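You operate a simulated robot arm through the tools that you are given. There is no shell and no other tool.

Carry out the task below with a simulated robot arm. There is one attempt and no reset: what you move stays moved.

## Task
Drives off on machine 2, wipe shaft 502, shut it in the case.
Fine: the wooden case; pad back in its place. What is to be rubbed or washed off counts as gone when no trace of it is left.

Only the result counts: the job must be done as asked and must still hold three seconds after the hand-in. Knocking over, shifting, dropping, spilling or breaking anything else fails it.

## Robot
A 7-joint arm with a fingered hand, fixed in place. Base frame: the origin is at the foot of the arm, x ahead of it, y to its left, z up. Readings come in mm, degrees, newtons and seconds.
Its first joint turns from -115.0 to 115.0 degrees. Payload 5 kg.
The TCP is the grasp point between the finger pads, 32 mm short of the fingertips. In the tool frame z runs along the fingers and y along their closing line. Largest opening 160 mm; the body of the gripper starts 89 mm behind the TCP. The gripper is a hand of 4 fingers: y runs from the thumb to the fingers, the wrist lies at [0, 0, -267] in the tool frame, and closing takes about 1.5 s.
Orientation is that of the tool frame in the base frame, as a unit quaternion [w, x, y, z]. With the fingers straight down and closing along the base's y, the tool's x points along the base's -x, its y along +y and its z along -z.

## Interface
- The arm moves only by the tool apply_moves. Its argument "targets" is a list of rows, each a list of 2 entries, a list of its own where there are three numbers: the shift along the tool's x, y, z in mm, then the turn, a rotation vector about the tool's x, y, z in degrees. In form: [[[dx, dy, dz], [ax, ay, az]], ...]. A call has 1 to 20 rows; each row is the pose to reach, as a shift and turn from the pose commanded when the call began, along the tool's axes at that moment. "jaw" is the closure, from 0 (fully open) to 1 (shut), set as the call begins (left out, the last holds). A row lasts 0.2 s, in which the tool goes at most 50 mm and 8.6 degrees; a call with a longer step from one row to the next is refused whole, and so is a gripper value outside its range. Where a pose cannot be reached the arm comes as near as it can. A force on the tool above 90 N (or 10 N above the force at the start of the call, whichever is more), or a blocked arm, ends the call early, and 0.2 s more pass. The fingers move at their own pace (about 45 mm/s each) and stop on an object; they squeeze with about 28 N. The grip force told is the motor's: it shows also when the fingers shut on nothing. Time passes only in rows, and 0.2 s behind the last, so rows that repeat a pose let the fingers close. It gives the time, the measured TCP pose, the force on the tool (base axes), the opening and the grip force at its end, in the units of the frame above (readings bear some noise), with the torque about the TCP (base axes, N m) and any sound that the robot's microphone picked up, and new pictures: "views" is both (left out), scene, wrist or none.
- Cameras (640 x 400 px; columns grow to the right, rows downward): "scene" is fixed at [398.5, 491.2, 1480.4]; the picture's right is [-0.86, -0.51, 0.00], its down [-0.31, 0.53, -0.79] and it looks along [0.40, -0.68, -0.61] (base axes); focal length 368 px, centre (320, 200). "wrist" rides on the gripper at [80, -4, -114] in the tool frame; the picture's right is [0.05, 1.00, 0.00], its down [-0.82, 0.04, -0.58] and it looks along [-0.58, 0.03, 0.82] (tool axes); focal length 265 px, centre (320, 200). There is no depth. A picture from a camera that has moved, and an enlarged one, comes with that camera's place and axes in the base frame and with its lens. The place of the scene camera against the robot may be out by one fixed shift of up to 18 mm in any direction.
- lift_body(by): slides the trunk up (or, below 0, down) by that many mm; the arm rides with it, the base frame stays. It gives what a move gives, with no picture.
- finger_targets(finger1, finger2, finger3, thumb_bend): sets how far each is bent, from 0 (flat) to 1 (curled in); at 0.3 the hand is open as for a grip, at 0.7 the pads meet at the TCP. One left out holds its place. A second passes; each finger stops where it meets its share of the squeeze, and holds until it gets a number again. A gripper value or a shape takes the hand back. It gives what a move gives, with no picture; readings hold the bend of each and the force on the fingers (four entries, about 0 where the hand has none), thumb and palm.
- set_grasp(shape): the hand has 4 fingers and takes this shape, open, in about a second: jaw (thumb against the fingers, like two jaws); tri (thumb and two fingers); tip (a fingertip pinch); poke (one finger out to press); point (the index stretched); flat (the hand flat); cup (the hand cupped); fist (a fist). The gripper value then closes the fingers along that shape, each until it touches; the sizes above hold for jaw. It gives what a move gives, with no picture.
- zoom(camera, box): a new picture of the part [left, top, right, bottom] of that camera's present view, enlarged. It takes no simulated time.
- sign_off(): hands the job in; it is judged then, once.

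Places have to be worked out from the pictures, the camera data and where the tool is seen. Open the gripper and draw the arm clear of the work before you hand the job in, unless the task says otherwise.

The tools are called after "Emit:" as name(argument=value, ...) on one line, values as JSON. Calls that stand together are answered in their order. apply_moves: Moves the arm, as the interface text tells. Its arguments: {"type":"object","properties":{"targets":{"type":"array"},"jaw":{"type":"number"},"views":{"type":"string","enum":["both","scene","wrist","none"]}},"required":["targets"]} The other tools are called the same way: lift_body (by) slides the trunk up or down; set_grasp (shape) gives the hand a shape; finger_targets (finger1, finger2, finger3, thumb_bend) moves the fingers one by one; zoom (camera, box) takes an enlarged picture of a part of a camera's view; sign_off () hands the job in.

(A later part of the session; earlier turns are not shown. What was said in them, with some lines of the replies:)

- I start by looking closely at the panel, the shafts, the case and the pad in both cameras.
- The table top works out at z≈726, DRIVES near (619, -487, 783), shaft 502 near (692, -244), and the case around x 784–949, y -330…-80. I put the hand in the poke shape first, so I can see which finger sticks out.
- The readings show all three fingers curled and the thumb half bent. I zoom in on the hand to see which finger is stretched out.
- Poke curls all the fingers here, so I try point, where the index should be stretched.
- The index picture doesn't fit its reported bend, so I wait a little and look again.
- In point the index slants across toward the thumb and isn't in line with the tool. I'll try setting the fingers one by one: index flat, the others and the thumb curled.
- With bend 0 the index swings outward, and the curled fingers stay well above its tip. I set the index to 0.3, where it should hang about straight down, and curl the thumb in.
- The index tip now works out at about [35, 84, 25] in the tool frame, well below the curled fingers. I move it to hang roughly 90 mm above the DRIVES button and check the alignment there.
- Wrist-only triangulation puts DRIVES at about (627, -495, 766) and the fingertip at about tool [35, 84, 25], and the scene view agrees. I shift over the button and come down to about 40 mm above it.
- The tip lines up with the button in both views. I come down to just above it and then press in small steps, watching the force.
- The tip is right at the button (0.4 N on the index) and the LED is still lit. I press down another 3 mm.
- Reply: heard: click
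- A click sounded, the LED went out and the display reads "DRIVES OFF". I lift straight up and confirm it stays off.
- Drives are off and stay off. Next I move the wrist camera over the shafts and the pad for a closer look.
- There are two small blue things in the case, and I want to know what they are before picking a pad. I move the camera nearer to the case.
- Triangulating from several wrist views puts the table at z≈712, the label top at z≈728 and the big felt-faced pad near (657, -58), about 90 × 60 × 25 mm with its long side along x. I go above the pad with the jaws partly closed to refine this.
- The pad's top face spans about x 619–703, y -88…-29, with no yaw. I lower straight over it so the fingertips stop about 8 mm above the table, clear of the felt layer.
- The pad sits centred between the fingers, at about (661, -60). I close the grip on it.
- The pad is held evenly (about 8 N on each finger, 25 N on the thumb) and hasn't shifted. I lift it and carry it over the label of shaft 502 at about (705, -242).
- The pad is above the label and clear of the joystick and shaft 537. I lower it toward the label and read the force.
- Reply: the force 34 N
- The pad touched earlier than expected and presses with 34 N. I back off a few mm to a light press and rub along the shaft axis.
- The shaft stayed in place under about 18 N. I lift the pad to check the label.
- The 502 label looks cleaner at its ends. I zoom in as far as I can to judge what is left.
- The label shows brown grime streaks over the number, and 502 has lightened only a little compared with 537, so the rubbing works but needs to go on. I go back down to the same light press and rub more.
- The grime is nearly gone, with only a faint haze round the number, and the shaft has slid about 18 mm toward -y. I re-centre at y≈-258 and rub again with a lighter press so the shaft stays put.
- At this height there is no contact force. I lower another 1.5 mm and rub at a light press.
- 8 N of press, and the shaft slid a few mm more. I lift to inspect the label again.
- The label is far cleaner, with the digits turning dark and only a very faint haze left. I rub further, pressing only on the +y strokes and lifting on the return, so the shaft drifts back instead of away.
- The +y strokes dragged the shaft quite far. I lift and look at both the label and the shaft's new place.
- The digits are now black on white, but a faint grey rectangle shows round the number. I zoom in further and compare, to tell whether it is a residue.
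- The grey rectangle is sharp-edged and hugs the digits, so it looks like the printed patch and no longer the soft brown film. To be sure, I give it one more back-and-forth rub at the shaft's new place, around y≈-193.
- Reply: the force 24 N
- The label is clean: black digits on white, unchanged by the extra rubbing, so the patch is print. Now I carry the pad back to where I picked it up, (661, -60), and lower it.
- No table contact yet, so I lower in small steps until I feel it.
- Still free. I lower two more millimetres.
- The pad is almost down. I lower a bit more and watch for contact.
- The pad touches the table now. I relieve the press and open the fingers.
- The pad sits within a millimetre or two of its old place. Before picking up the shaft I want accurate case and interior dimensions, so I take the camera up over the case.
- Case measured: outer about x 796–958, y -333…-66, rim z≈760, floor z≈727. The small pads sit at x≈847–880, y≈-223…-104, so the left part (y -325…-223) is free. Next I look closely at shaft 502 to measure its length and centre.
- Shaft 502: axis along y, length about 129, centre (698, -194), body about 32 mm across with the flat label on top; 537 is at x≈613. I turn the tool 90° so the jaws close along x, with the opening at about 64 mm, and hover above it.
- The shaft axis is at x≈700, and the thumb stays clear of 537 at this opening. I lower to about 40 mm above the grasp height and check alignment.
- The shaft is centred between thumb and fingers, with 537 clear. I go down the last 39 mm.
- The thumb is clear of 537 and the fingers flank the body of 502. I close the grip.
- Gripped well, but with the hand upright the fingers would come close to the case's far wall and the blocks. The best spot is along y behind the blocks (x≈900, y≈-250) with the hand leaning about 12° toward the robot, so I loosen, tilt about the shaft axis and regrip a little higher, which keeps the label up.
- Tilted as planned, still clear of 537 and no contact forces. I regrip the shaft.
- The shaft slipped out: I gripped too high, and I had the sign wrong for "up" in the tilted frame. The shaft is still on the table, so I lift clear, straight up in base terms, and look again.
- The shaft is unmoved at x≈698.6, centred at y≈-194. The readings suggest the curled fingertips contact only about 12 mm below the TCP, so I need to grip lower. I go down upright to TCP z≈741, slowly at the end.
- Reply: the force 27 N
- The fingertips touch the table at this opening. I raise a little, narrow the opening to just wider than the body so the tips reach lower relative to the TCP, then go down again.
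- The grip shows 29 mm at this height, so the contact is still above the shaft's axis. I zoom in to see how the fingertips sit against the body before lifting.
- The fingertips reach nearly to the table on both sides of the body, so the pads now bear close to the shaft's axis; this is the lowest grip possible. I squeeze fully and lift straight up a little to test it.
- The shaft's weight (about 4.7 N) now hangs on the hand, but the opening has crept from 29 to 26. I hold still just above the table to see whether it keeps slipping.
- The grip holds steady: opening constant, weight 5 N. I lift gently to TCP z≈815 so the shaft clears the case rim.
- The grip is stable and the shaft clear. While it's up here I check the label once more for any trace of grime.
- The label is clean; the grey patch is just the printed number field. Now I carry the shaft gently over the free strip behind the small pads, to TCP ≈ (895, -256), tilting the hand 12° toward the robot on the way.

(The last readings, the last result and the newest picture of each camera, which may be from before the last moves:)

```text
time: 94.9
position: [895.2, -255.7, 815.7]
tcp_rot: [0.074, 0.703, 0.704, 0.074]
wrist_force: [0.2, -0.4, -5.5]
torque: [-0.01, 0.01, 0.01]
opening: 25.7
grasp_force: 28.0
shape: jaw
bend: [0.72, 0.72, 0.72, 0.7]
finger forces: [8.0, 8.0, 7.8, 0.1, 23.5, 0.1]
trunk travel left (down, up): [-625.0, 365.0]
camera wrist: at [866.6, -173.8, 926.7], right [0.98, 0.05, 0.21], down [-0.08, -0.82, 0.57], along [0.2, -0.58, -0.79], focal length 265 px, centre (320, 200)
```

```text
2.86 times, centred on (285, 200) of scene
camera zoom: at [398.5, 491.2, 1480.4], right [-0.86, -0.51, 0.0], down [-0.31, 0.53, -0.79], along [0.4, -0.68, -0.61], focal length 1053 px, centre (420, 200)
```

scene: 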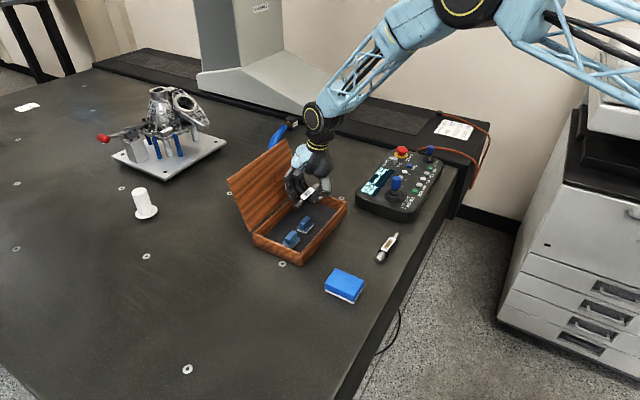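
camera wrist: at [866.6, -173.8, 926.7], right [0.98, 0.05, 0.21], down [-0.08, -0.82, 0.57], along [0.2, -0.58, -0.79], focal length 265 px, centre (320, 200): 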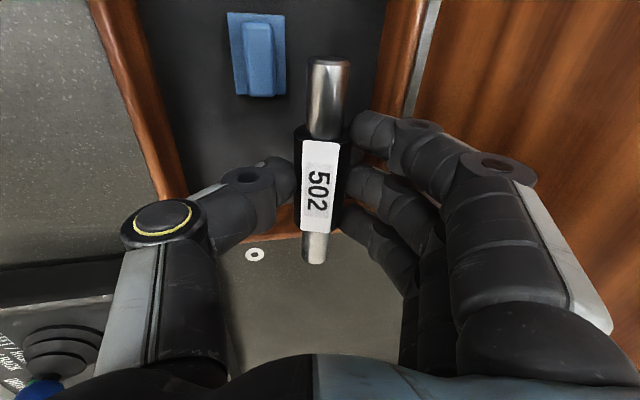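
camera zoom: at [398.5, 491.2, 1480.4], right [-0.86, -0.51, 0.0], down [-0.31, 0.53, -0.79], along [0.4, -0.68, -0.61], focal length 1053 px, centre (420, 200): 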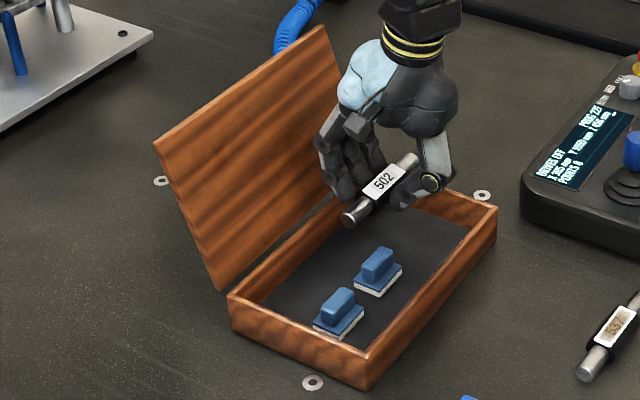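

From this view the block's far-left corner is at (885, -220) and the far wall's inner face at x≈954. The shaft hangs along x≈899, so I shift 4 mm further from the block and lower to near the floor.

Emit:
apply_moves(targets=[[[-0.5, 2, 0.4], [0, 0, 0]], [[-1, 3.9, 0.8], [0, 0, 0]], [[-1, 2.2, 8.6], [0, 0, 0]], [[-1, 0.2, 18.4], [0, 0, 0]], [[-1, -1.9, 28.2], [0, 0, 0]], [[-1, -3.6, 36], [0, 0, 0]], [[-1, -4.6, 40.9], [0, 0, 0]], [[-1, -4.6, 40.9], [0, 0, 0]]], views="both")

Emit:
zoom(camera="wrist", box=[180, 20, 500, 220])

Emit:
zoom(camera="scene", box=[240, 160, 350, 270])

```text
time: 96.7
position: [898.3, -258.0, 774.8]
tcp_rot: [0.074, 0.703, 0.704, 0.073]
wrist_force: [0.0, 0.0, -5.3]
torque: [0.04, 0.04, -0.02]
opening: 25.7
grasp_force: 28.1
shape: jaw
bend: [0.72, 0.72, 0.72, 0.7]
finger forces: [8.1, 7.9, 7.7, 0.1, 23.6, 0.0]
trunk travel left (down, up): [-625.0, 365.0]
camera wrist: at [870.5, -175.0, 885.7], right [0.98, 0.05, 0.21], down [-0.08, -0.82, 0.57], along [0.2, -0.58, -0.79], focal length 265 px, centre (320, 200)
```

scene: 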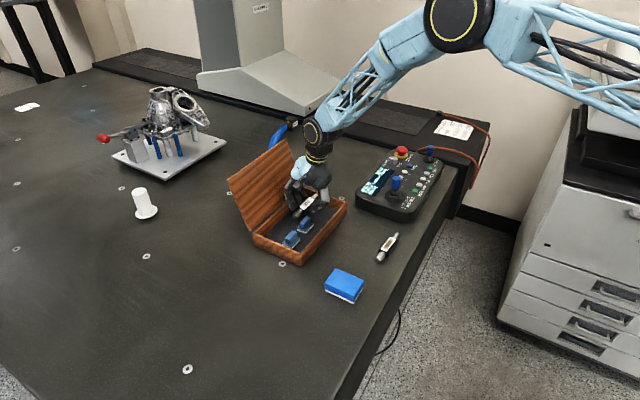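
wrist: 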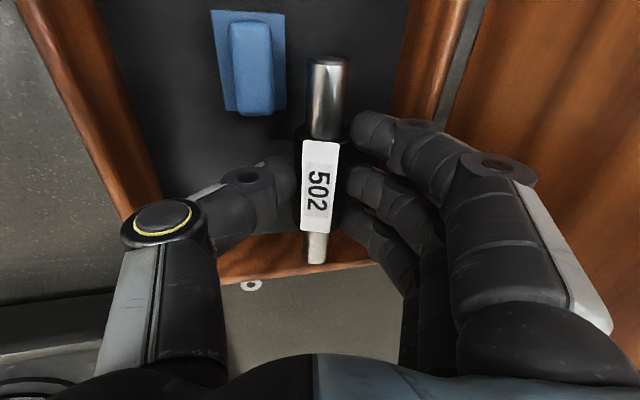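

```text
2.00 times, centred on (340, 120) of wrist
camera zoom: at [870.5, -175.0, 885.7], right [0.98, 0.05, 0.21], down [-0.08, -0.82, 0.57], along [0.2, -0.58, -0.79], focal length 531 px, centre (280, 360)
```

zoom: 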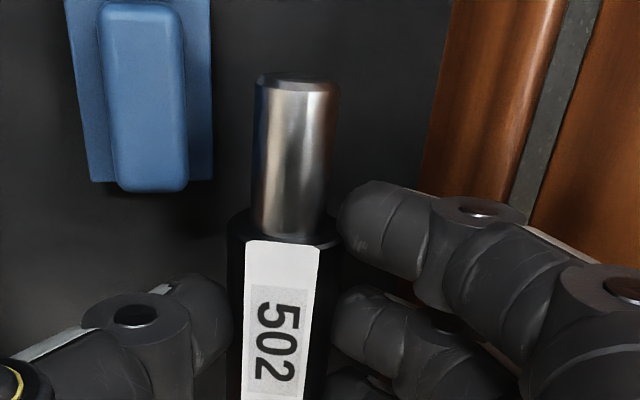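

```text
3.64 times, centred on (295, 215) of scene
camera zoom: at [398.5, 491.2, 1480.4], right [-0.86, -0.51, 0.0], down [-0.31, 0.53, -0.79], along [0.4, -0.68, -0.61], focal length 1340 px, centre (411, 146)
```

zoom: 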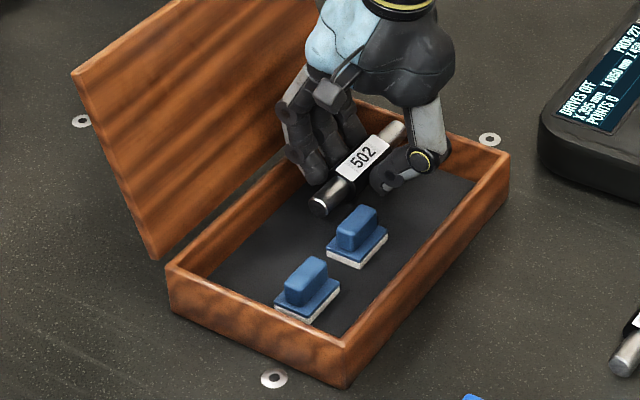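

The shaft hangs beside the block with about 8 mm to spare, and the fingers clear the far wall. I lower in small steps until the weight comes off the hand.

Emit:
apply_moves(targets=[[[0, -0.8, 3.9], [0, 0, 0]], [[0, -1.5, 6.8], [0, 0, 0]], [[0, -1.9, 8.8], [0, 0, 0]], [[0, -1.9, 8.8], [0, 0, 0]]], views="none")

Emit:
apply_moves(targets=[[[0, -0.2, 1], [0, 0, 0]], [[0, -0.4, 2], [0, 0, 0]], [[0, -0.4, 2], [0, 0, 0]]], views="none")

```text
time: 97.7
position: [898.8, -256.3, 764.6]
tcp_rot: [0.074, 0.704, 0.703, 0.074]
wrist_force: [0.0, -0.2, -4.3]
torque: [-0.02, 0.01, -0.02]
opening: 25.6
grasp_force: 28.1
shape: jaw
bend: [0.72, 0.72, 0.72, 0.7]
finger forces: [8.0, 7.8, 7.7, 0.0, 23.7, 0.0]
trunk travel left (down, up): [-625.0, 365.0]
```

```text
time: 98.5
position: [898.9, -256.4, 763.9]
tcp_rot: [0.074, 0.703, 0.704, 0.074]
wrist_force: [-0.7, 0.3, -5.7]
torque: [-0.01, 0.02, -0.01]
opening: 25.6
grasp_force: 28.1
shape: jaw
bend: [0.72, 0.72, 0.72, 0.7]
finger forces: [7.9, 7.8, 7.7, 0.0, 23.6, 0.0]
trunk travel left (down, up): [-625.0, 365.0]
```

Still hanging free. I go on down in 2 mm steps.

Emit:
apply_moves(targets=[[[0, -0.2, 1], [0, 0, 0]], [[0, -0.4, 2], [0, 0, 0]], [[0, -0.4, 2], [0, 0, 0]]], views="none")

Emit:
apply_moves(targets=[[[0, -0.2, 1], [0, 0, 0]], [[0, -0.4, 2], [0, 0, 0]], [[0, -0.4, 2], [0, 0, 0]]], views="wrist")

Emit:
zoom(camera="scene", box=[270, 170, 330, 230])

```text
time: 99.3
position: [897.7, -255.1, 763.5]
tcp_rot: [0.074, 0.703, 0.703, 0.074]
wrist_force: [0.3, 0.4, -5.2]
torque: [0.04, 0.02, -0.05]
opening: 25.7
grasp_force: 28.1
shape: jaw
bend: [0.72, 0.72, 0.72, 0.7]
finger forces: [7.9, 7.9, 7.7, 0.0, 23.5, 0.0]
trunk travel left (down, up): [-625.0, 365.0]
```

```text
time: 100.1
position: [899.3, -255.0, 761.6]
tcp_rot: [0.074, 0.703, 0.703, 0.074]
wrist_force: [-0.6, -0.3, -5.1]
torque: [0.01, 0.03, 0.01]
opening: 25.3
grasp_force: 28.6
shape: jaw
bend: [0.72, 0.72, 0.72, 0.7]
finger forces: [8.0, 7.8, 7.7, 0.0, 23.6, 0.1]
trunk travel left (down, up): [-625.0, 365.0]
camera wrist: at [870.4, -175.2, 871.1], right [0.98, 0.05, 0.21], down [-0.08, -0.82, 0.57], along [0.2, -0.58, -0.79], focal length 265 px, centre (320, 200)
```

wrist: 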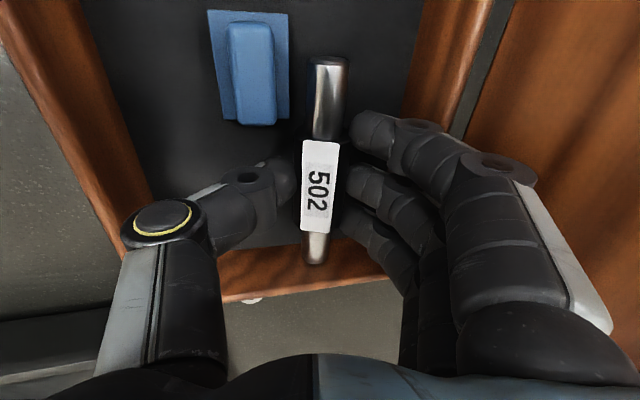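

```text
6.67 times, centred on (300, 200) of scene
camera zoom: at [398.5, 491.2, 1480.4], right [-0.86, -0.51, 0.0], down [-0.31, 0.53, -0.79], along [0.4, -0.68, -0.61], focal length 2456 px, centre (453, 200)
```

zoom: 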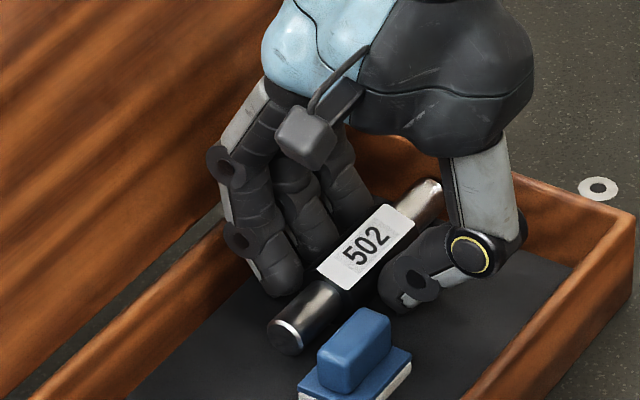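

The weight is still on the hand, so the floor is a bit lower than estimated. I continue in small steps.

Emit:
apply_moves(targets=[[[0, -0.2, 1], [0, 0, 0]], [[0, -0.4, 2], [0, 0, 0]], [[0, -0.4, 2], [0, 0, 0]]], views="none")

Emit:
apply_moves(targets=[[[0, -0.2, 1], [0, 0, 0]], [[0, -0.3, 1.5], [0, 0, 0]], [[0, -0.3, 1.5], [0, 0, 0]]], views="none")

```text
time: 100.9
position: [898.4, -255.4, 757.7]
tcp_rot: [0.073, 0.703, 0.704, 0.074]
wrist_force: [-0.4, 0.2, -5.4]
torque: [0.0, 0.07, 0.0]
opening: 25.6
grasp_force: 28.3
shape: jaw
bend: [0.72, 0.72, 0.72, 0.7]
finger forces: [8.0, 7.9, 7.7, 0.1, 23.6, 0.0]
trunk travel left (down, up): [-625.0, 365.0]
```

```text
time: 101.7
position: [899.4, -256.7, 756.6]
tcp_rot: [0.074, 0.703, 0.704, 0.074]
wrist_force: [0.2, -0.4, -4.4]
torque: [-0.03, 0.05, 0.01]
opening: 25.6
grasp_force: 28.2
shape: jaw
bend: [0.72, 0.72, 0.72, 0.7]
finger forces: [8.0, 8.0, 7.6, 0.1, 23.6, 0.0]
trunk travel left (down, up): [-625.0, 365.0]
```

Still free. Two more small steps down.

Emit:
apply_moves(targets=[[[0, -0.2, 1], [0, 0, 0]], [[0, -0.3, 1.5], [0, 0, 0]], [[0, -0.3, 1.5], [0, 0, 0]]], views="none")

Emit:
apply_moves(targets=[[[0, -0.2, 1], [0, 0, 0]], [[0, -0.3, 1.5], [0, 0, 0]], [[0, -0.3, 1.5], [0, 0, 0]]], views="wrist")

Emit:
zoom(camera="scene", box=[270, 170, 330, 230])

```text
time: 102.5
position: [899.2, -255.5, 756.6]
tcp_rot: [0.074, 0.704, 0.703, 0.074]
wrist_force: [-2.7, 0.5, 6.9]
torque: [0.02, 0.37, -0.01]
opening: 25.7
grasp_force: 28.0
shape: jaw
bend: [0.72, 0.72, 0.72, 0.7]
finger forces: [8.3, 8.2, 7.9, 0.1, 35.7, 0.0]
trunk travel left (down, up): [-625.0, 365.0]
```

```text
time: 103.3
position: [898.9, -256.8, 756.0]
tcp_rot: [0.074, 0.703, 0.703, 0.074]
wrist_force: [-5.2, -0.4, 18.4]
torque: [0.02, 0.68, 0.01]
opening: 26.3
grasp_force: 27.9
shape: jaw
bend: [0.72, 0.72, 0.72, 0.7]
finger forces: [9.9, 9.9, 9.6, 0.1, 51.8, 0.0]
trunk travel left (down, up): [-625.0, 365.0]
camera wrist: at [870.0, -175.0, 866.3], right [0.98, 0.05, 0.21], down [-0.08, -0.81, 0.57], along [0.2, -0.58, -0.79], focal length 265 px, centre (320, 200)
```

wrist: 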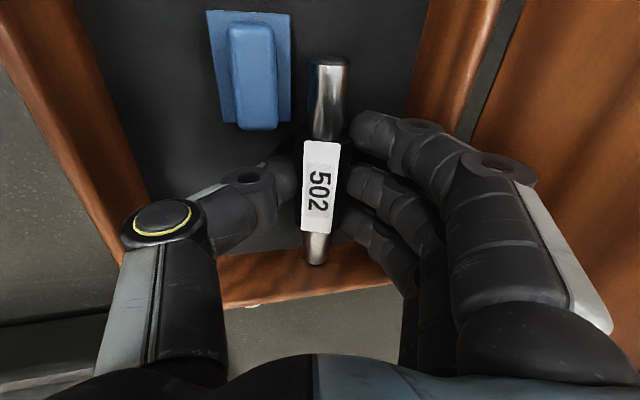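

```text
6.67 times, centred on (300, 200) of scene
camera zoom: at [398.5, 491.2, 1480.4], right [-0.86, -0.51, 0.0], down [-0.31, 0.53, -0.79], along [0.4, -0.68, -0.61], focal length 2456 px, centre (453, 200)
```

zoom: 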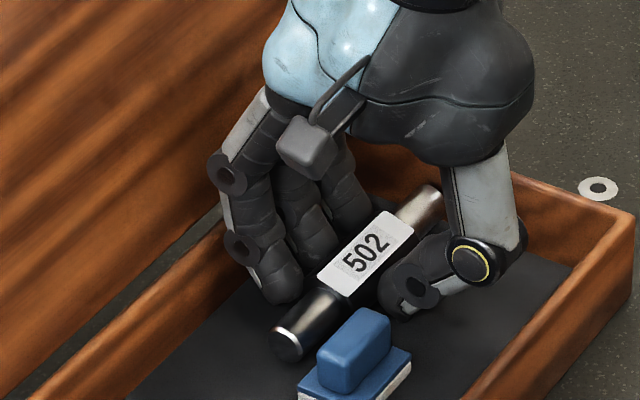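

The thumb tip touches the floor and the shaft is within about a millimetre of it. I relieve the press by 2 mm and open just enough to release, watching the block and the far wall.

Emit:
apply_moves(targets=[[[0, 0.4, -2], [0, 0, 0]], [[0, 0.4, -2], [0, 0, 0]]], views="none")

Emit:
apply_moves(targets=[[[0, 0, 0], [0, 0, 0]], [[0, 0, 0], [0, 0, 0]], [[0, 0, 0], [0, 0, 0]]], jaw=0.77, views="wrist")

Emit:
zoom(camera="scene", box=[270, 170, 330, 230])

```text
time: 103.9
position: [897.8, -255.2, 756.0]
tcp_rot: [0.074, 0.703, 0.703, 0.074]
wrist_force: [-0.1, -0.8, 7.5]
torque: [-0.06, 0.3, 0.05]
opening: 26.2
grasp_force: 27.5
shape: jaw
bend: [0.72, 0.72, 0.72, 0.7]
finger forces: [9.9, 9.9, 9.6, 0.0, 41.1, 0.1]
trunk travel left (down, up): [-625.0, 365.0]
```

```text
time: 104.7
position: [898.9, -255.4, 755.0]
tcp_rot: [0.074, 0.703, 0.703, 0.074]
wrist_force: [1.0, -0.3, 3.6]
torque: [0.01, -0.05, -0.01]
opening: 35.0
grasp_force: 0.2
shape: jaw
bend: [0.73, 0.73, 0.73, 0.71]
finger forces: [0.8, 1.0, 0.6, 0.0, 4.1, 0.0]
trunk travel left (down, up): [-625.0, 365.0]
camera wrist: at [870.5, -174.5, 866.5], right [0.98, 0.05, 0.21], down [-0.08, -0.82, 0.57], along [0.2, -0.58, -0.79], focal length 265 px, centre (320, 200)
```

wrist: 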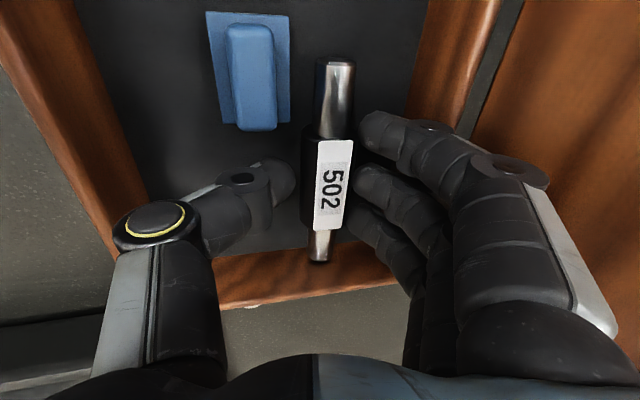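

```text
6.67 times, centred on (300, 200) of scene
camera zoom: at [398.5, 491.2, 1480.4], right [-0.86, -0.51, 0.0], down [-0.31, 0.53, -0.79], along [0.4, -0.68, -0.61], focal length 2456 px, centre (453, 200)
```

zoom: 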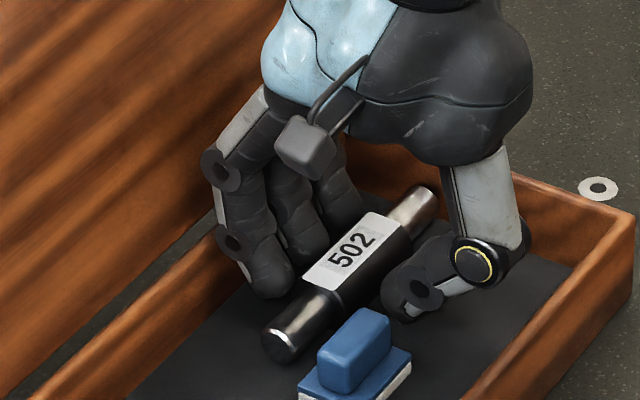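

Released: the shaft rolled a few millimetres to sit label-up between the fingers. I raise the hand straight up, easing slightly away from the shaft so the fingers don't drag it.

Emit:
apply_moves(targets=[[[0, 0.8, -3.9], [0, 0, 0]], [[0, 2.6, -9.7], [0, 0, 0]], [[0, 5.6, -19.2], [0, 0, 0]], [[0, 9.2, -33.8], [0, 0, 0]], [[0, 14, -58.3], [0, 0, 0]], [[0, 20.8, -97.8], [0, 0, 0]], [[0, 24, -139], [0, 0, 0]], [[0, 24, -139], [0, 0, 0]]], views="both")

Emit:
zoom(camera="scene", box=[220, 130, 350, 270])

```text
time: 106.5
position: [893.4, -255.7, 895.7]
tcp_rot: [0.074, 0.704, 0.703, 0.075]
wrist_force: [0.0, -0.6, 0.2]
torque: [-0.02, -0.02, 0.01]
opening: 36.6
grasp_force: 0.0
shape: jaw
bend: [0.73, 0.73, 0.73, 0.7]
finger forces: [0.0, 0.0, 0.1, 0.0, 0.0, 0.1]
trunk travel left (down, up): [-625.0, 365.0]
camera wrist: at [864.9, -174.8, 1007.6], right [0.98, 0.05, 0.21], down [-0.08, -0.82, 0.57], along [0.2, -0.58, -0.79], focal length 265 px, centre (320, 200)
```

scene: 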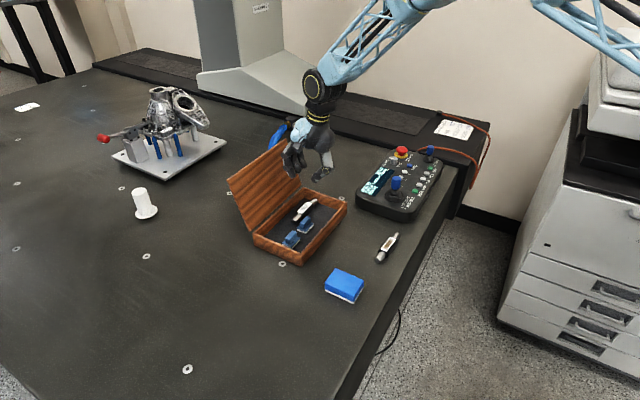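
wrist: 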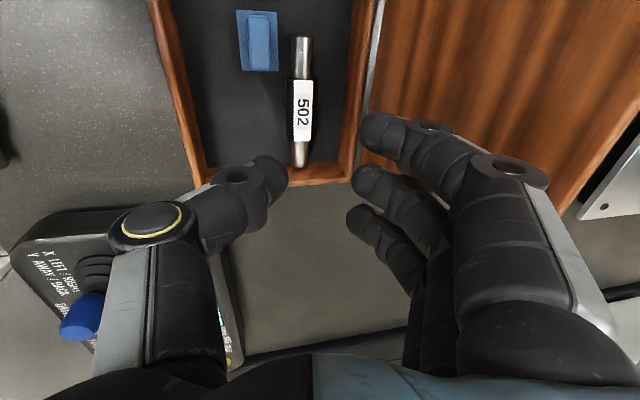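

```text
2.86 times, centred on (285, 200) of scene
camera zoom: at [398.5, 491.2, 1480.4], right [-0.86, -0.51, 0.0], down [-0.31, 0.53, -0.79], along [0.4, -0.68, -0.61], focal length 1053 px, centre (420, 200)
```

zoom: 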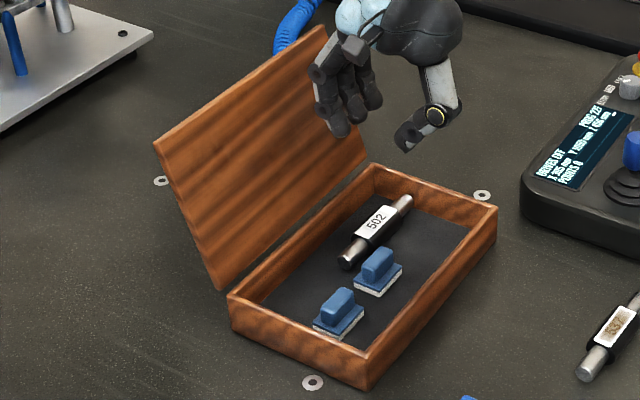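

The shaft lies in the case beside the small pads, and nothing else moved. Now the lid: I zoom in on its top edge to locate it accurately.

Emit:
zoom(camera="wrist", box=[340, 0, 640, 240])

Emit:
zoom(camera="scene", box=[220, 120, 320, 260])

```text
1.67 times, centred on (490, 120) of wrist
camera zoom: at [864.9, -174.8, 1007.6], right [0.98, 0.05, 0.21], down [-0.08, -0.82, 0.57], along [0.2, -0.58, -0.79], focal length 442 px, centre (37, 333)
```

zoom: 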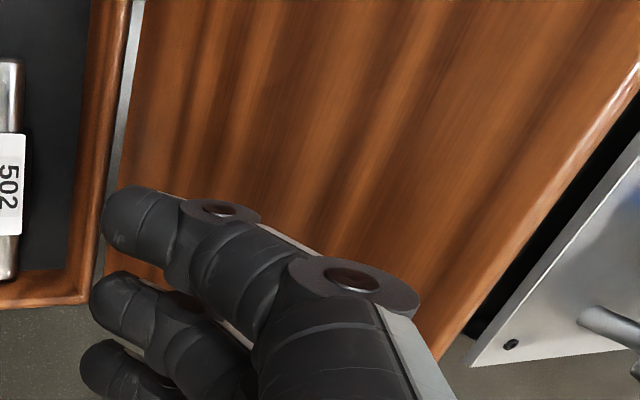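

```text
2.86 times, centred on (270, 190) of scene
camera zoom: at [398.5, 491.2, 1480.4], right [-0.86, -0.51, 0.0], down [-0.31, 0.53, -0.79], along [0.4, -0.68, -0.61], focal length 1053 px, centre (463, 229)
```

zoom: 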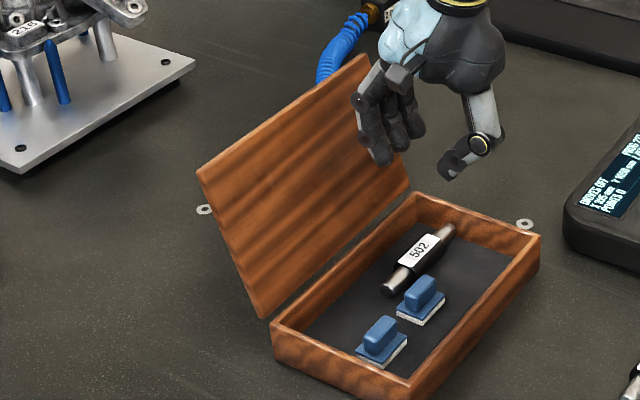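

Lid estimate: hinge near (960, 762), top edge near (1030, 921), leaning back about 24°. I plan to straddle its top edge with the open hand (fingers behind, thumb in front) and swing it over, so I rise first, open fully and go above the edge.

Emit:
apply_moves(targets=[[[0, 6.2, -29.3], [0, 0, 0]], [[0, 13.5, -63.6], [0, 0, 0]], [[0, 19.8, -92.9], [0, 0, 0]], [[0, 19.8, -92.9], [0, 0, 0]], [[14, 40, -88.6], [-1, 0, 0]], [[28, 60, -84.3], [-2, 0, 0]], [[42, 80, -80], [-3, 0, 0]], [[56, 100, -75.8], [-3, 0, 0]], [[56, 100, -75.8], [-3, 0, 0]]], jaw=0.0, views="both")

Emit:
zoom(camera="scene", box=[210, 80, 350, 220])

```text
time: 108.5
position: [973.7, -202.0, 990.5]
tcp_rot: [0.093, 0.701, 0.701, 0.092]
wrist_force: [-0.4, -1.0, -0.4]
torque: [-0.01, 0.0, 0.03]
opening: 160.0
grasp_force: 0.1
shape: jaw
bend: [0.3, 0.3, 0.3, 0.3]
finger forces: [0.0, 0.0, 0.0, 0.0, 0.1, 0.0]
trunk travel left (down, up): [-625.0, 365.0]
camera wrist: at [941.3, -119.4, 1100.6], right [0.96, 0.05, 0.26], down [-0.11, -0.82, 0.57], along [0.24, -0.58, -0.78], focal length 265 px, centre (320, 200)
```

scene: 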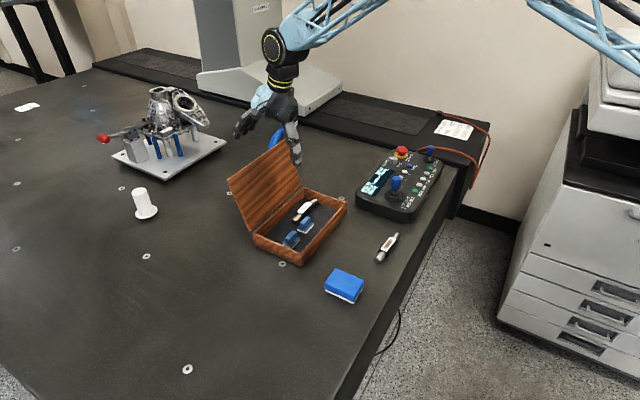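
wrist: 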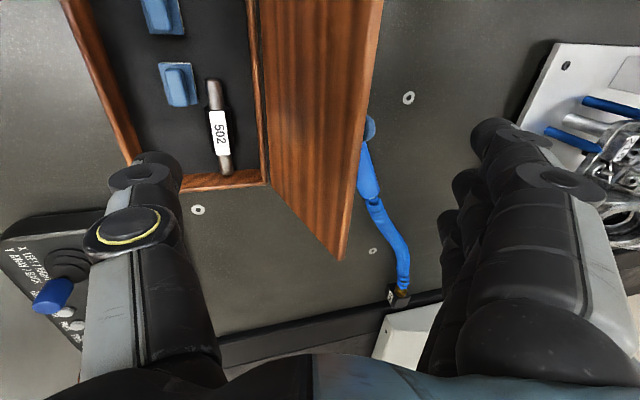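

```text
2.86 times, centred on (280, 150) of scene
camera zoom: at [398.5, 491.2, 1480.4], right [-0.86, -0.51, 0.0], down [-0.31, 0.53, -0.79], along [0.4, -0.68, -0.61], focal length 1053 px, centre (434, 343)
```

zoom: 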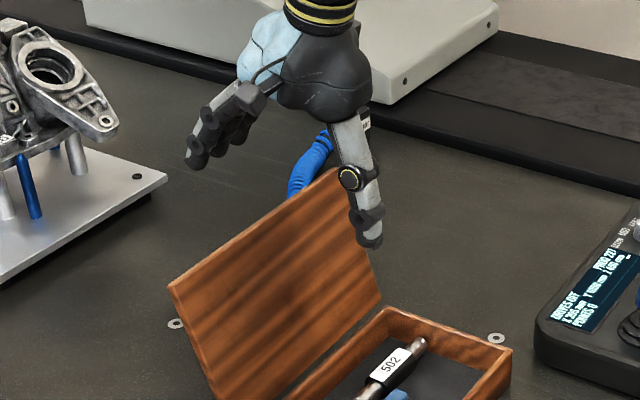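

From here the lid's top corner resolves to about (1019, 925), and the fingers hang some 30 mm behind it. I lower the hand straight down so the lid's top edge comes between fingers and thumb.

Emit:
apply_moves(targets=[[[0, -6.2, 23.2], [0, 0, 0]], [[0, -12.9, 48.3], [0, 0, 0]], [[0, -18.1, 67.6], [0, 0, 0]], [[0, -22.8, 85], [0, 0, 0]], [[0, -22.8, 85], [0, 0, 0]]], views="both")

Emit:
zoom(camera="scene", box=[210, 100, 350, 240])

```text
time: 109.7
position: [975.9, -199.6, 903.3]
tcp_rot: [0.093, 0.701, 0.701, 0.092]
wrist_force: [0.5, -0.3, -0.1]
torque: [0.02, 0.02, -0.04]
opening: 159.8
grasp_force: 0.0
shape: jaw
bend: [0.3, 0.3, 0.3, 0.3]
finger forces: [0.0, 0.0, 0.0, 0.1, 0.0, 0.1]
trunk travel left (down, up): [-625.0, 365.0]
camera wrist: at [941.1, -118.4, 1012.3], right [0.96, 0.05, 0.26], down [-0.11, -0.82, 0.57], along [0.24, -0.58, -0.78], focal length 265 px, centre (320, 200)
```

scene: 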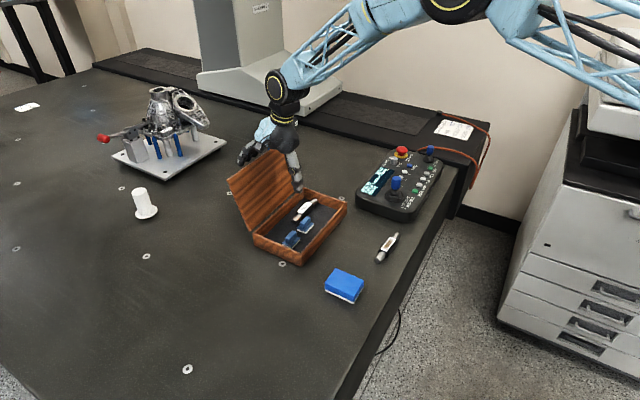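
wrist: 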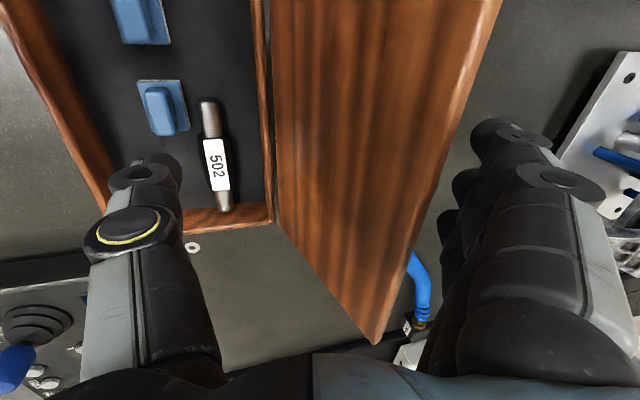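

```text
2.86 times, centred on (280, 170) of scene
camera zoom: at [398.5, 491.2, 1480.4], right [-0.86, -0.51, 0.0], down [-0.31, 0.53, -0.79], along [0.4, -0.68, -0.61], focal length 1053 px, centre (434, 286)
```

zoom: 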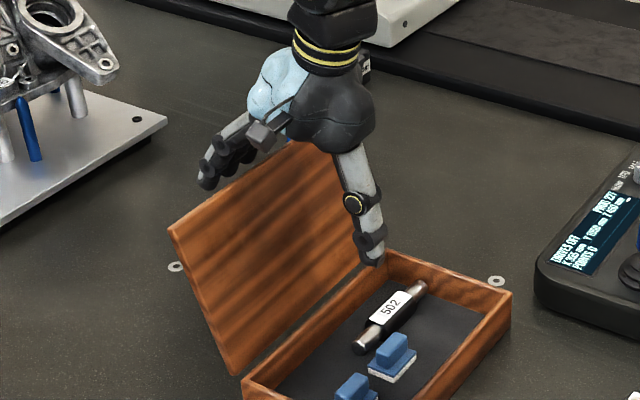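

The lid's top edge is now between fingers and thumb with no contact. I pull slowly toward the robot so the fingers swing the lid up, and check.

Emit:
apply_moves(targets=[[[0, -11.6, -3.1], [0, 0, 0]], [[0, -23.2, -6.2], [0, 0, 0]], [[0, -34.8, -9.3], [0, 0, 0]], [[0, -46.4, -12.4], [0, 0, 0]], [[0, -58, -15.5], [0, 0, 0]], [[0, -58, -15.5], [0, 0, 0]]], views="both")

Emit:
zoom(camera="scene", box=[210, 100, 350, 240])

```text
time: 111.1
position: [914.7, -199.9, 903.2]
tcp_rot: [0.092, 0.701, 0.701, 0.092]
wrist_force: [-1.8, 1.6, 0.0]
torque: [0.04, 0.16, -0.03]
opening: 160.3
grasp_force: 0.2
shape: jaw
bend: [0.3, 0.3, 0.3, 0.29]
finger forces: [0.0, 0.1, 0.0, 0.0, 2.3, 0.0]
trunk travel left (down, up): [-625.0, 365.0]
camera wrist: at [880.5, -118.3, 1012.8], right [0.96, 0.05, 0.26], down [-0.11, -0.82, 0.57], along [0.24, -0.58, -0.78], focal length 265 px, centre (320, 200)
```

scene: 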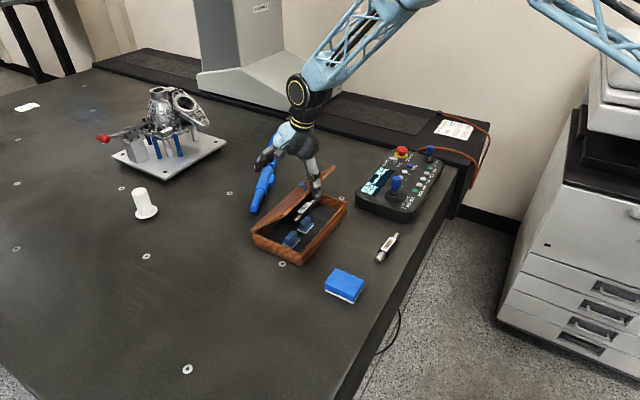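
wrist: 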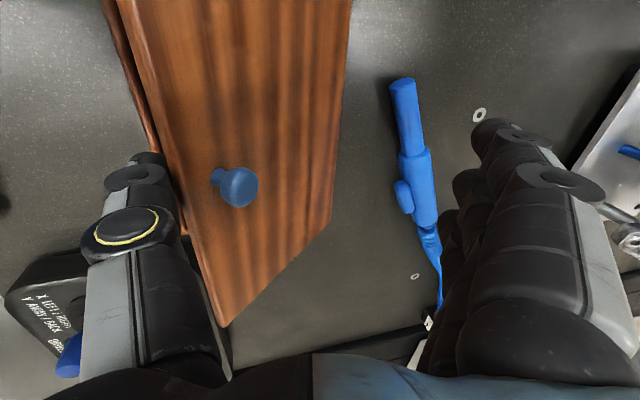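

```text
2.86 times, centred on (280, 170) of scene
camera zoom: at [398.5, 491.2, 1480.4], right [-0.86, -0.51, 0.0], down [-0.31, 0.53, -0.79], along [0.4, -0.68, -0.61], focal length 1053 px, centre (434, 286)
```

zoom: 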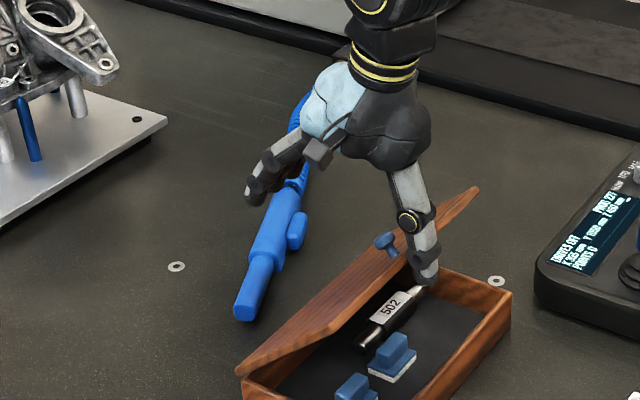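

The lid swung past vertical and now rests on the thumb at about 45°; it has a blue knob on its outside. I lower it gently by moving the thumb down along its arc, with the fingers staying above the lid.

Emit:
apply_moves(targets=[[[0, -6, 5], [0, 0, 0]], [[0, -11.7, 9.7], [0, 0, 0]], [[0, -16, 14], [0, 0, 0]], [[0, -20.6, 18.7], [0, 0, 0]], [[0, -24.7, 23.5], [0, 0, 0]], [[0, -28.8, 28.4], [0, 0, 0]], [[0, -32.4, 33.6], [0, 0, 0]], [[0, -36, 38.8], [0, 0, 0]], [[0, -39.2, 44.3], [0, 0, 0]], [[0, -42.3, 49.8], [0, 0, 0]], [[0, -42.3, 49.8], [0, 0, 0]]], views="both")

Emit:
zoom(camera="scene", box=[230, 120, 370, 270])

```text
time: 113.5
position: [886.4, -198.5, 845.0]
tcp_rot: [0.092, 0.701, 0.701, 0.092]
wrist_force: [-7.3, 1.2, 2.0]
torque: [0.04, 0.35, -0.11]
opening: 160.2
grasp_force: 0.0
shape: jaw
bend: [0.3, 0.3, 0.3, 0.28]
finger forces: [0.0, 0.0, 0.1, 0.1, 7.5, 0.1]
trunk travel left (down, up): [-625.0, 365.0]
camera wrist: at [852.4, -118.8, 954.2], right [0.96, 0.05, 0.26], down [-0.11, -0.82, 0.57], along [0.24, -0.58, -0.78], focal length 265 px, centre (320, 200)
```

scene: 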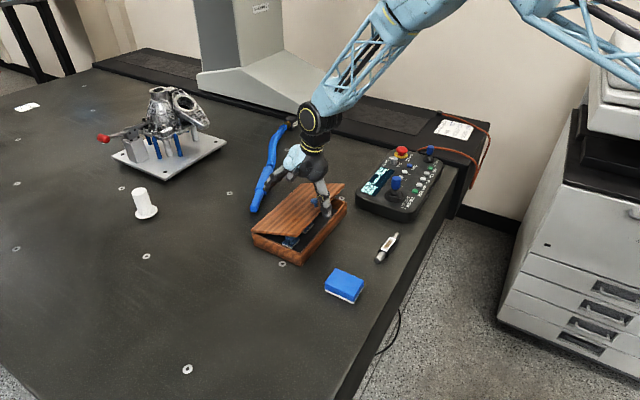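
wrist: 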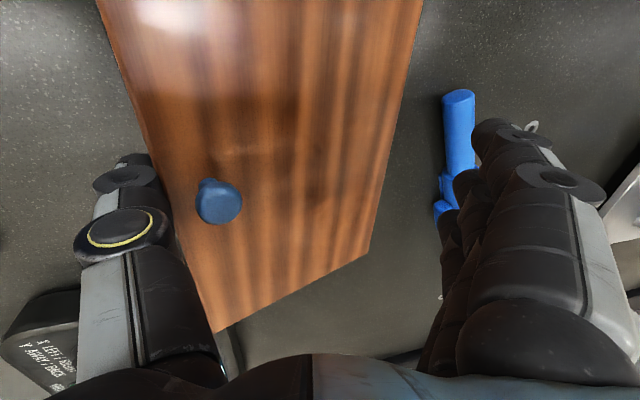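

```text
2.67 times, centred on (300, 195) of scene
camera zoom: at [398.5, 491.2, 1480.4], right [-0.86, -0.51, 0.0], down [-0.31, 0.53, -0.79], along [0.4, -0.68, -0.61], focal length 983 px, centre (373, 213)
```

zoom: 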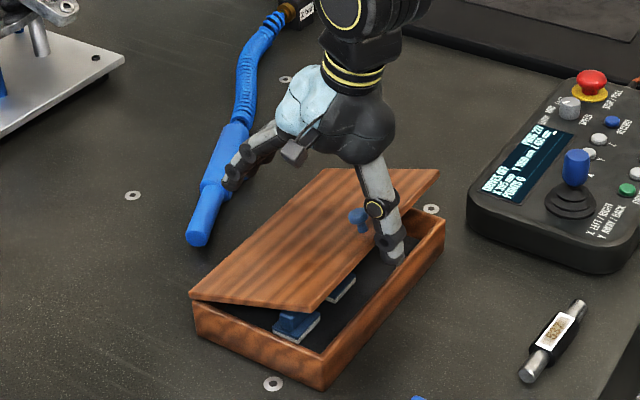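

The lid is down to about 23° and its edge leans on the inner side of the thumb. I draw the hand slowly toward the robot so the edge slides down off the thumb and the lid closes softly.

Emit:
apply_moves(targets=[[[0, -3.4, -0.9], [0, 0, 0]], [[0, -6.8, -1.8], [0, 0, 0]], [[0, -10.1, -2.7], [0, 0, 0]], [[0, -13.5, -3.6], [0, 0, 0]], [[0, -16.9, -4.5], [0, 0, 0]], [[0, -20.3, -5.4], [0, 0, 0]], [[0, -23.7, -6.3], [0, 0, 0]], [[0, -27, -7.2], [0, 0, 0]], [[0, -30.9, -8.3], [0, 0, 0]], [[0, -34.8, -9.3], [0, 0, 0]], [[0, -34.8, -9.3], [0, 0, 0]]], views="both")

Emit:
zoom(camera="scene", box=[230, 120, 370, 270])

```text
time: 115.9
position: [850.9, -199.8, 844.9]
tcp_rot: [0.092, 0.701, 0.701, 0.093]
wrist_force: [1.3, 0.7, -0.7]
torque: [-0.01, 0.0, 0.04]
opening: 159.9
grasp_force: 0.1
shape: jaw
bend: [0.3, 0.3, 0.3, 0.3]
finger forces: [0.1, 0.0, 0.0, 0.0, 0.0, 0.2]
trunk travel left (down, up): [-625.0, 365.0]
camera wrist: at [817.1, -118.8, 953.6], right [0.96, 0.05, 0.26], down [-0.11, -0.82, 0.57], along [0.24, -0.58, -0.78], focal length 265 px, centre (320, 200)
```

scene: 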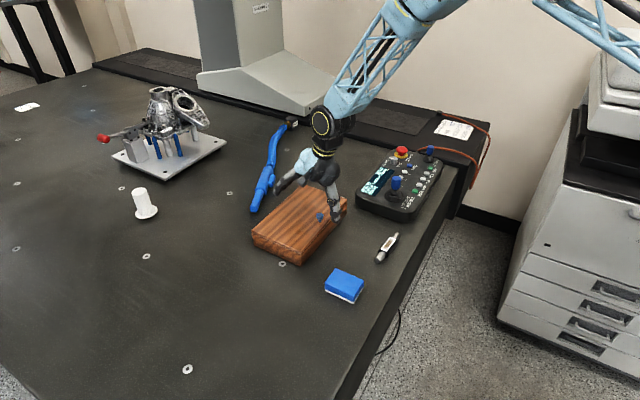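
wrist: 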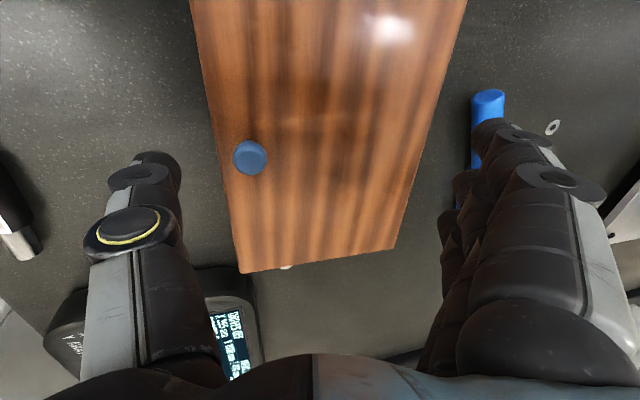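

```text
2.67 times, centred on (300, 195) of scene
camera zoom: at [398.5, 491.2, 1480.4], right [-0.86, -0.51, 0.0], down [-0.31, 0.53, -0.79], along [0.4, -0.68, -0.61], focal length 983 px, centre (373, 213)
```

zoom: 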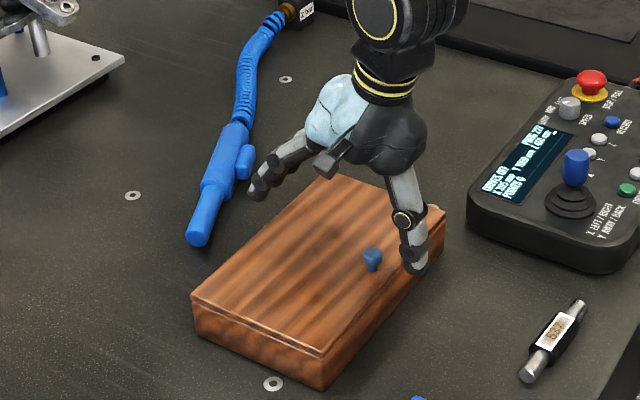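

The lid has closed flush over the shaft. I raise the hand straight up, then check that it is fully shut.

Emit:
apply_moves(targets=[[[0, 5.2, -19.3], [0, 0, 0]], [[0, 15.5, -58], [0, 0, 0]], [[0, 25.9, -96.6], [0, 0, 0]], [[0, 36.2, -135.2], [0, 0, 0]], [[0, 36.2, -135.2], [0, 0, 0]]], views="wrist")

Emit:
zoom(camera="scene", box=[240, 170, 360, 280])

Emit:
zoom(camera="scene", box=[250, 215, 310, 270])

```text
time: 117.1
position: [852.8, -198.9, 983.3]
tcp_rot: [0.091, 0.701, 0.701, 0.092]
wrist_force: [1.1, -0.2, 0.4]
torque: [0.0, -0.01, 0.03]
opening: 160.1
grasp_force: 0.1
shape: jaw
bend: [0.3, 0.3, 0.3, 0.3]
finger forces: [0.0, 0.1, 0.1, 0.1, 0.1, 0.0]
trunk travel left (down, up): [-625.0, 365.0]
camera wrist: at [817.8, -118.8, 1093.5], right [0.96, 0.05, 0.26], down [-0.11, -0.82, 0.57], along [0.24, -0.58, -0.78], focal length 265 px, centre (320, 200)
```

wrist: 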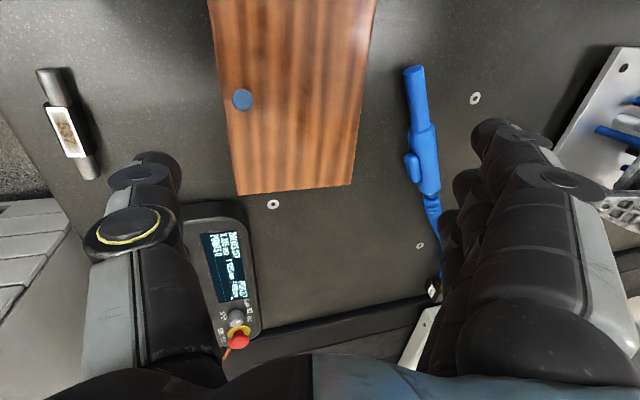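

```text
3.64 times, centred on (300, 225) of scene
camera zoom: at [398.5, 491.2, 1480.4], right [-0.86, -0.51, 0.0], down [-0.31, 0.53, -0.79], along [0.4, -0.68, -0.61], focal length 1340 px, centre (393, 109)
```

zoom: 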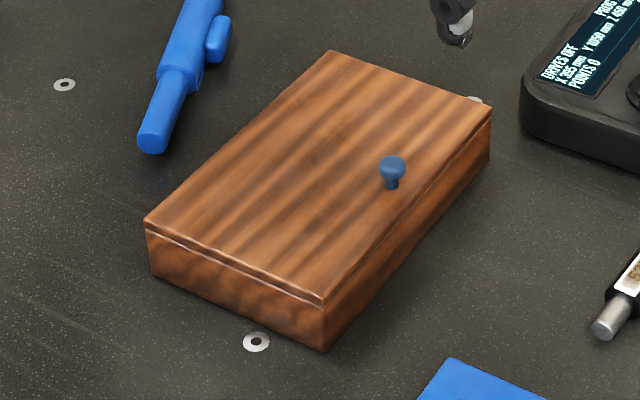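

```text
7.27 times, centred on (280, 242) of scene
camera zoom: at [398.5, 491.2, 1480.4], right [-0.86, -0.51, 0.0], down [-0.31, 0.53, -0.79], along [0.4, -0.68, -0.61], focal length 2680 px, centre (611, -109)
```

zoom: 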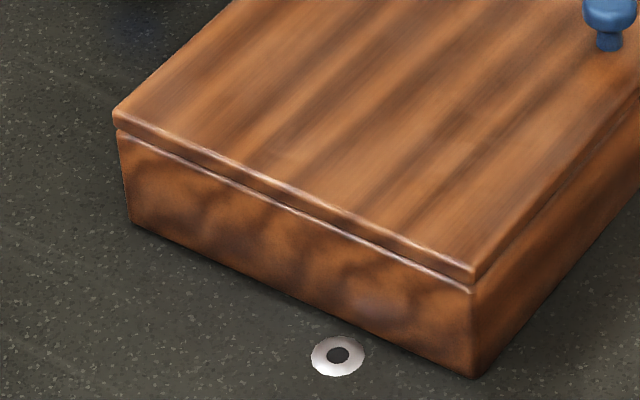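

The lid is fully shut and the case hasn't shifted. I draw the arm back and up, clear of the work, and then check the whole scene.

Emit:
apply_moves(targets=[[[-5, -12, -20], [1, 0, 0]], [[-15, -38, -42], [3, 0, 0]], [[-26, -66, -62], [5, 0, 0]], [[-37, -94, -82], [7, 0, 0]], [[-48, -122, -100], [9, 0, 0]], [[-59, -150, -118], [11, 0, 0]], [[-70, -178, -135], [13, 0, 0]], [[-81, -206, -151], [15, 0, 0]], [[-91, -232, -166], [15, 0, 0]], [[-100, -254, -179], [15, 0, 0]], [[-100, -254, -179], [15, 0, 0]]], views="both")

Emit:
zoom(camera="scene", box=[310, 120, 470, 310])

Emit:
zoom(camera="scene", box=[315, 255, 375, 310])

Emit:
zoom(camera="scene", box=[80, 70, 320, 230])

```text
time: 119.5
position: [558.6, -299.4, 1091.8]
tcp_rot: [0.0, 0.707, 0.707, 0.0]
wrist_force: [-0.3, 0.0, 1.3]
torque: [0.0, -0.02, -0.01]
opening: 160.1
grasp_force: 0.0
shape: jaw
bend: [0.3, 0.3, 0.3, 0.3]
finger forces: [0.0, 0.0, 0.0, 0.1, 0.0, 0.0]
trunk travel left (down, up): [-625.0, 365.0]
camera wrist: at [554.2, -218.7, 1206.4], right [1.0, 0.05, 0.0], down [0.04, -0.82, 0.58], along [0.03, -0.58, -0.82], focal length 265 px, centre (320, 200)
```

scene: 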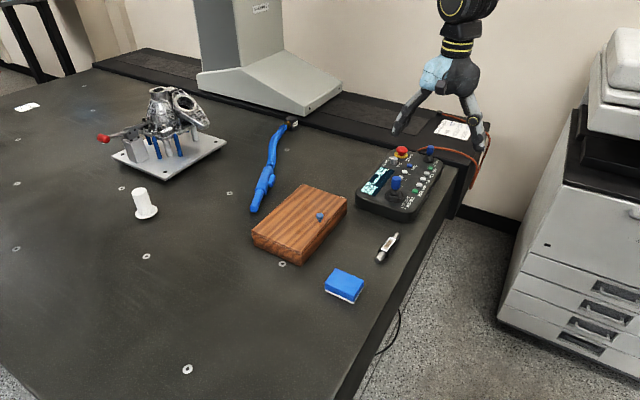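
wrist: 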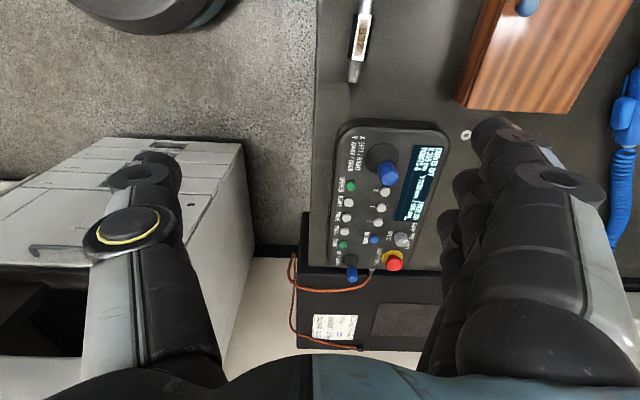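

```text
2.11 times, centred on (390, 215) of scene
camera zoom: at [398.5, 491.2, 1480.4], right [-0.86, -0.51, 0.0], down [-0.31, 0.53, -0.79], along [0.4, -0.68, -0.61], focal length 776 px, centre (173, 168)
```

zoom: 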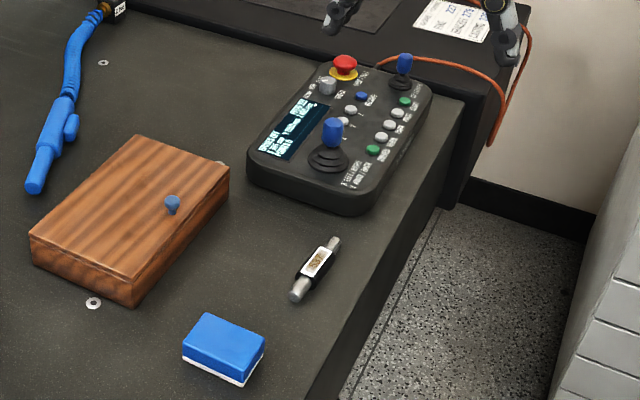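

```text
7.27 times, centred on (345, 282) of scene
camera zoom: at [398.5, 491.2, 1480.4], right [-0.86, -0.51, 0.0], down [-0.31, 0.53, -0.79], along [0.4, -0.68, -0.61], focal length 2680 px, centre (138, -400)
```

zoom: 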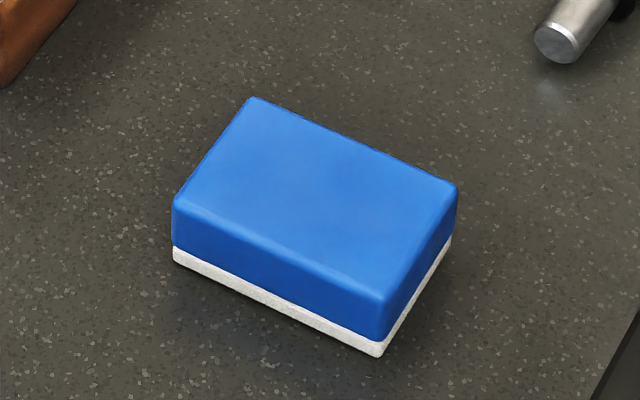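

```text
2.50 times, centred on (200, 150) of scene
camera zoom: at [398.5, 491.2, 1480.4], right [-0.86, -0.51, 0.0], down [-0.31, 0.53, -0.79], along [0.4, -0.68, -0.61], focal length 921 px, centre (620, 325)
```

zoom: 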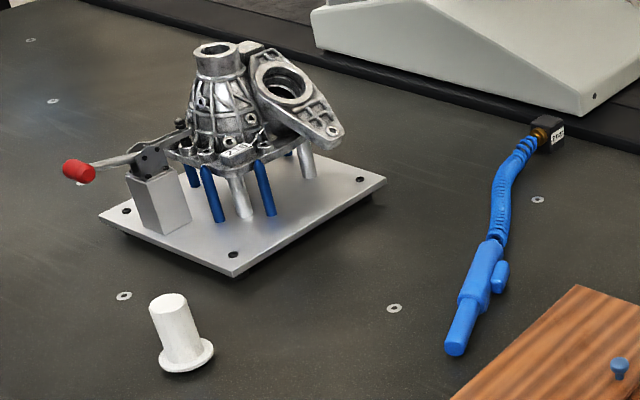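

All checks pass:
- The display reads DRIVES OFF.
- Shaft 502 is wiped and shut in the case.
- The pad is back in its place.
- Shaft 537 and everything else are where they were.
- The hand is open and clear.

I hand the job in.

Emit:
sign_off()

```text
The job is handed in.
```

The job is done and handed in; no verdict on it has come back.

- **Drives:** The DRIVES button on machine 2 is pressed. Its light is out and the display reads DRIVES OFF.
- **Shaft 502:** I rubbed its label with the big blue felt-faced pad until the brown grime was gone. Only the black number on its white label shows, with a faint grey patch behind it that more rubbing didn't change, so I took it as print. It slid on the table while I rubbed and slipped from the first grip, but it never left the table then.
- **Case:** The shaft lies in the wooden case beside the two small blue pads, which did not move as far as I could see. The lid is fully shut, and the case is where it was to within what I can see.
- **Pad:** It is back within about 2 mm of where it started.

Shaft 537 and everything else I could compare look unmoved. The hand is open and drawn back clear of the work.
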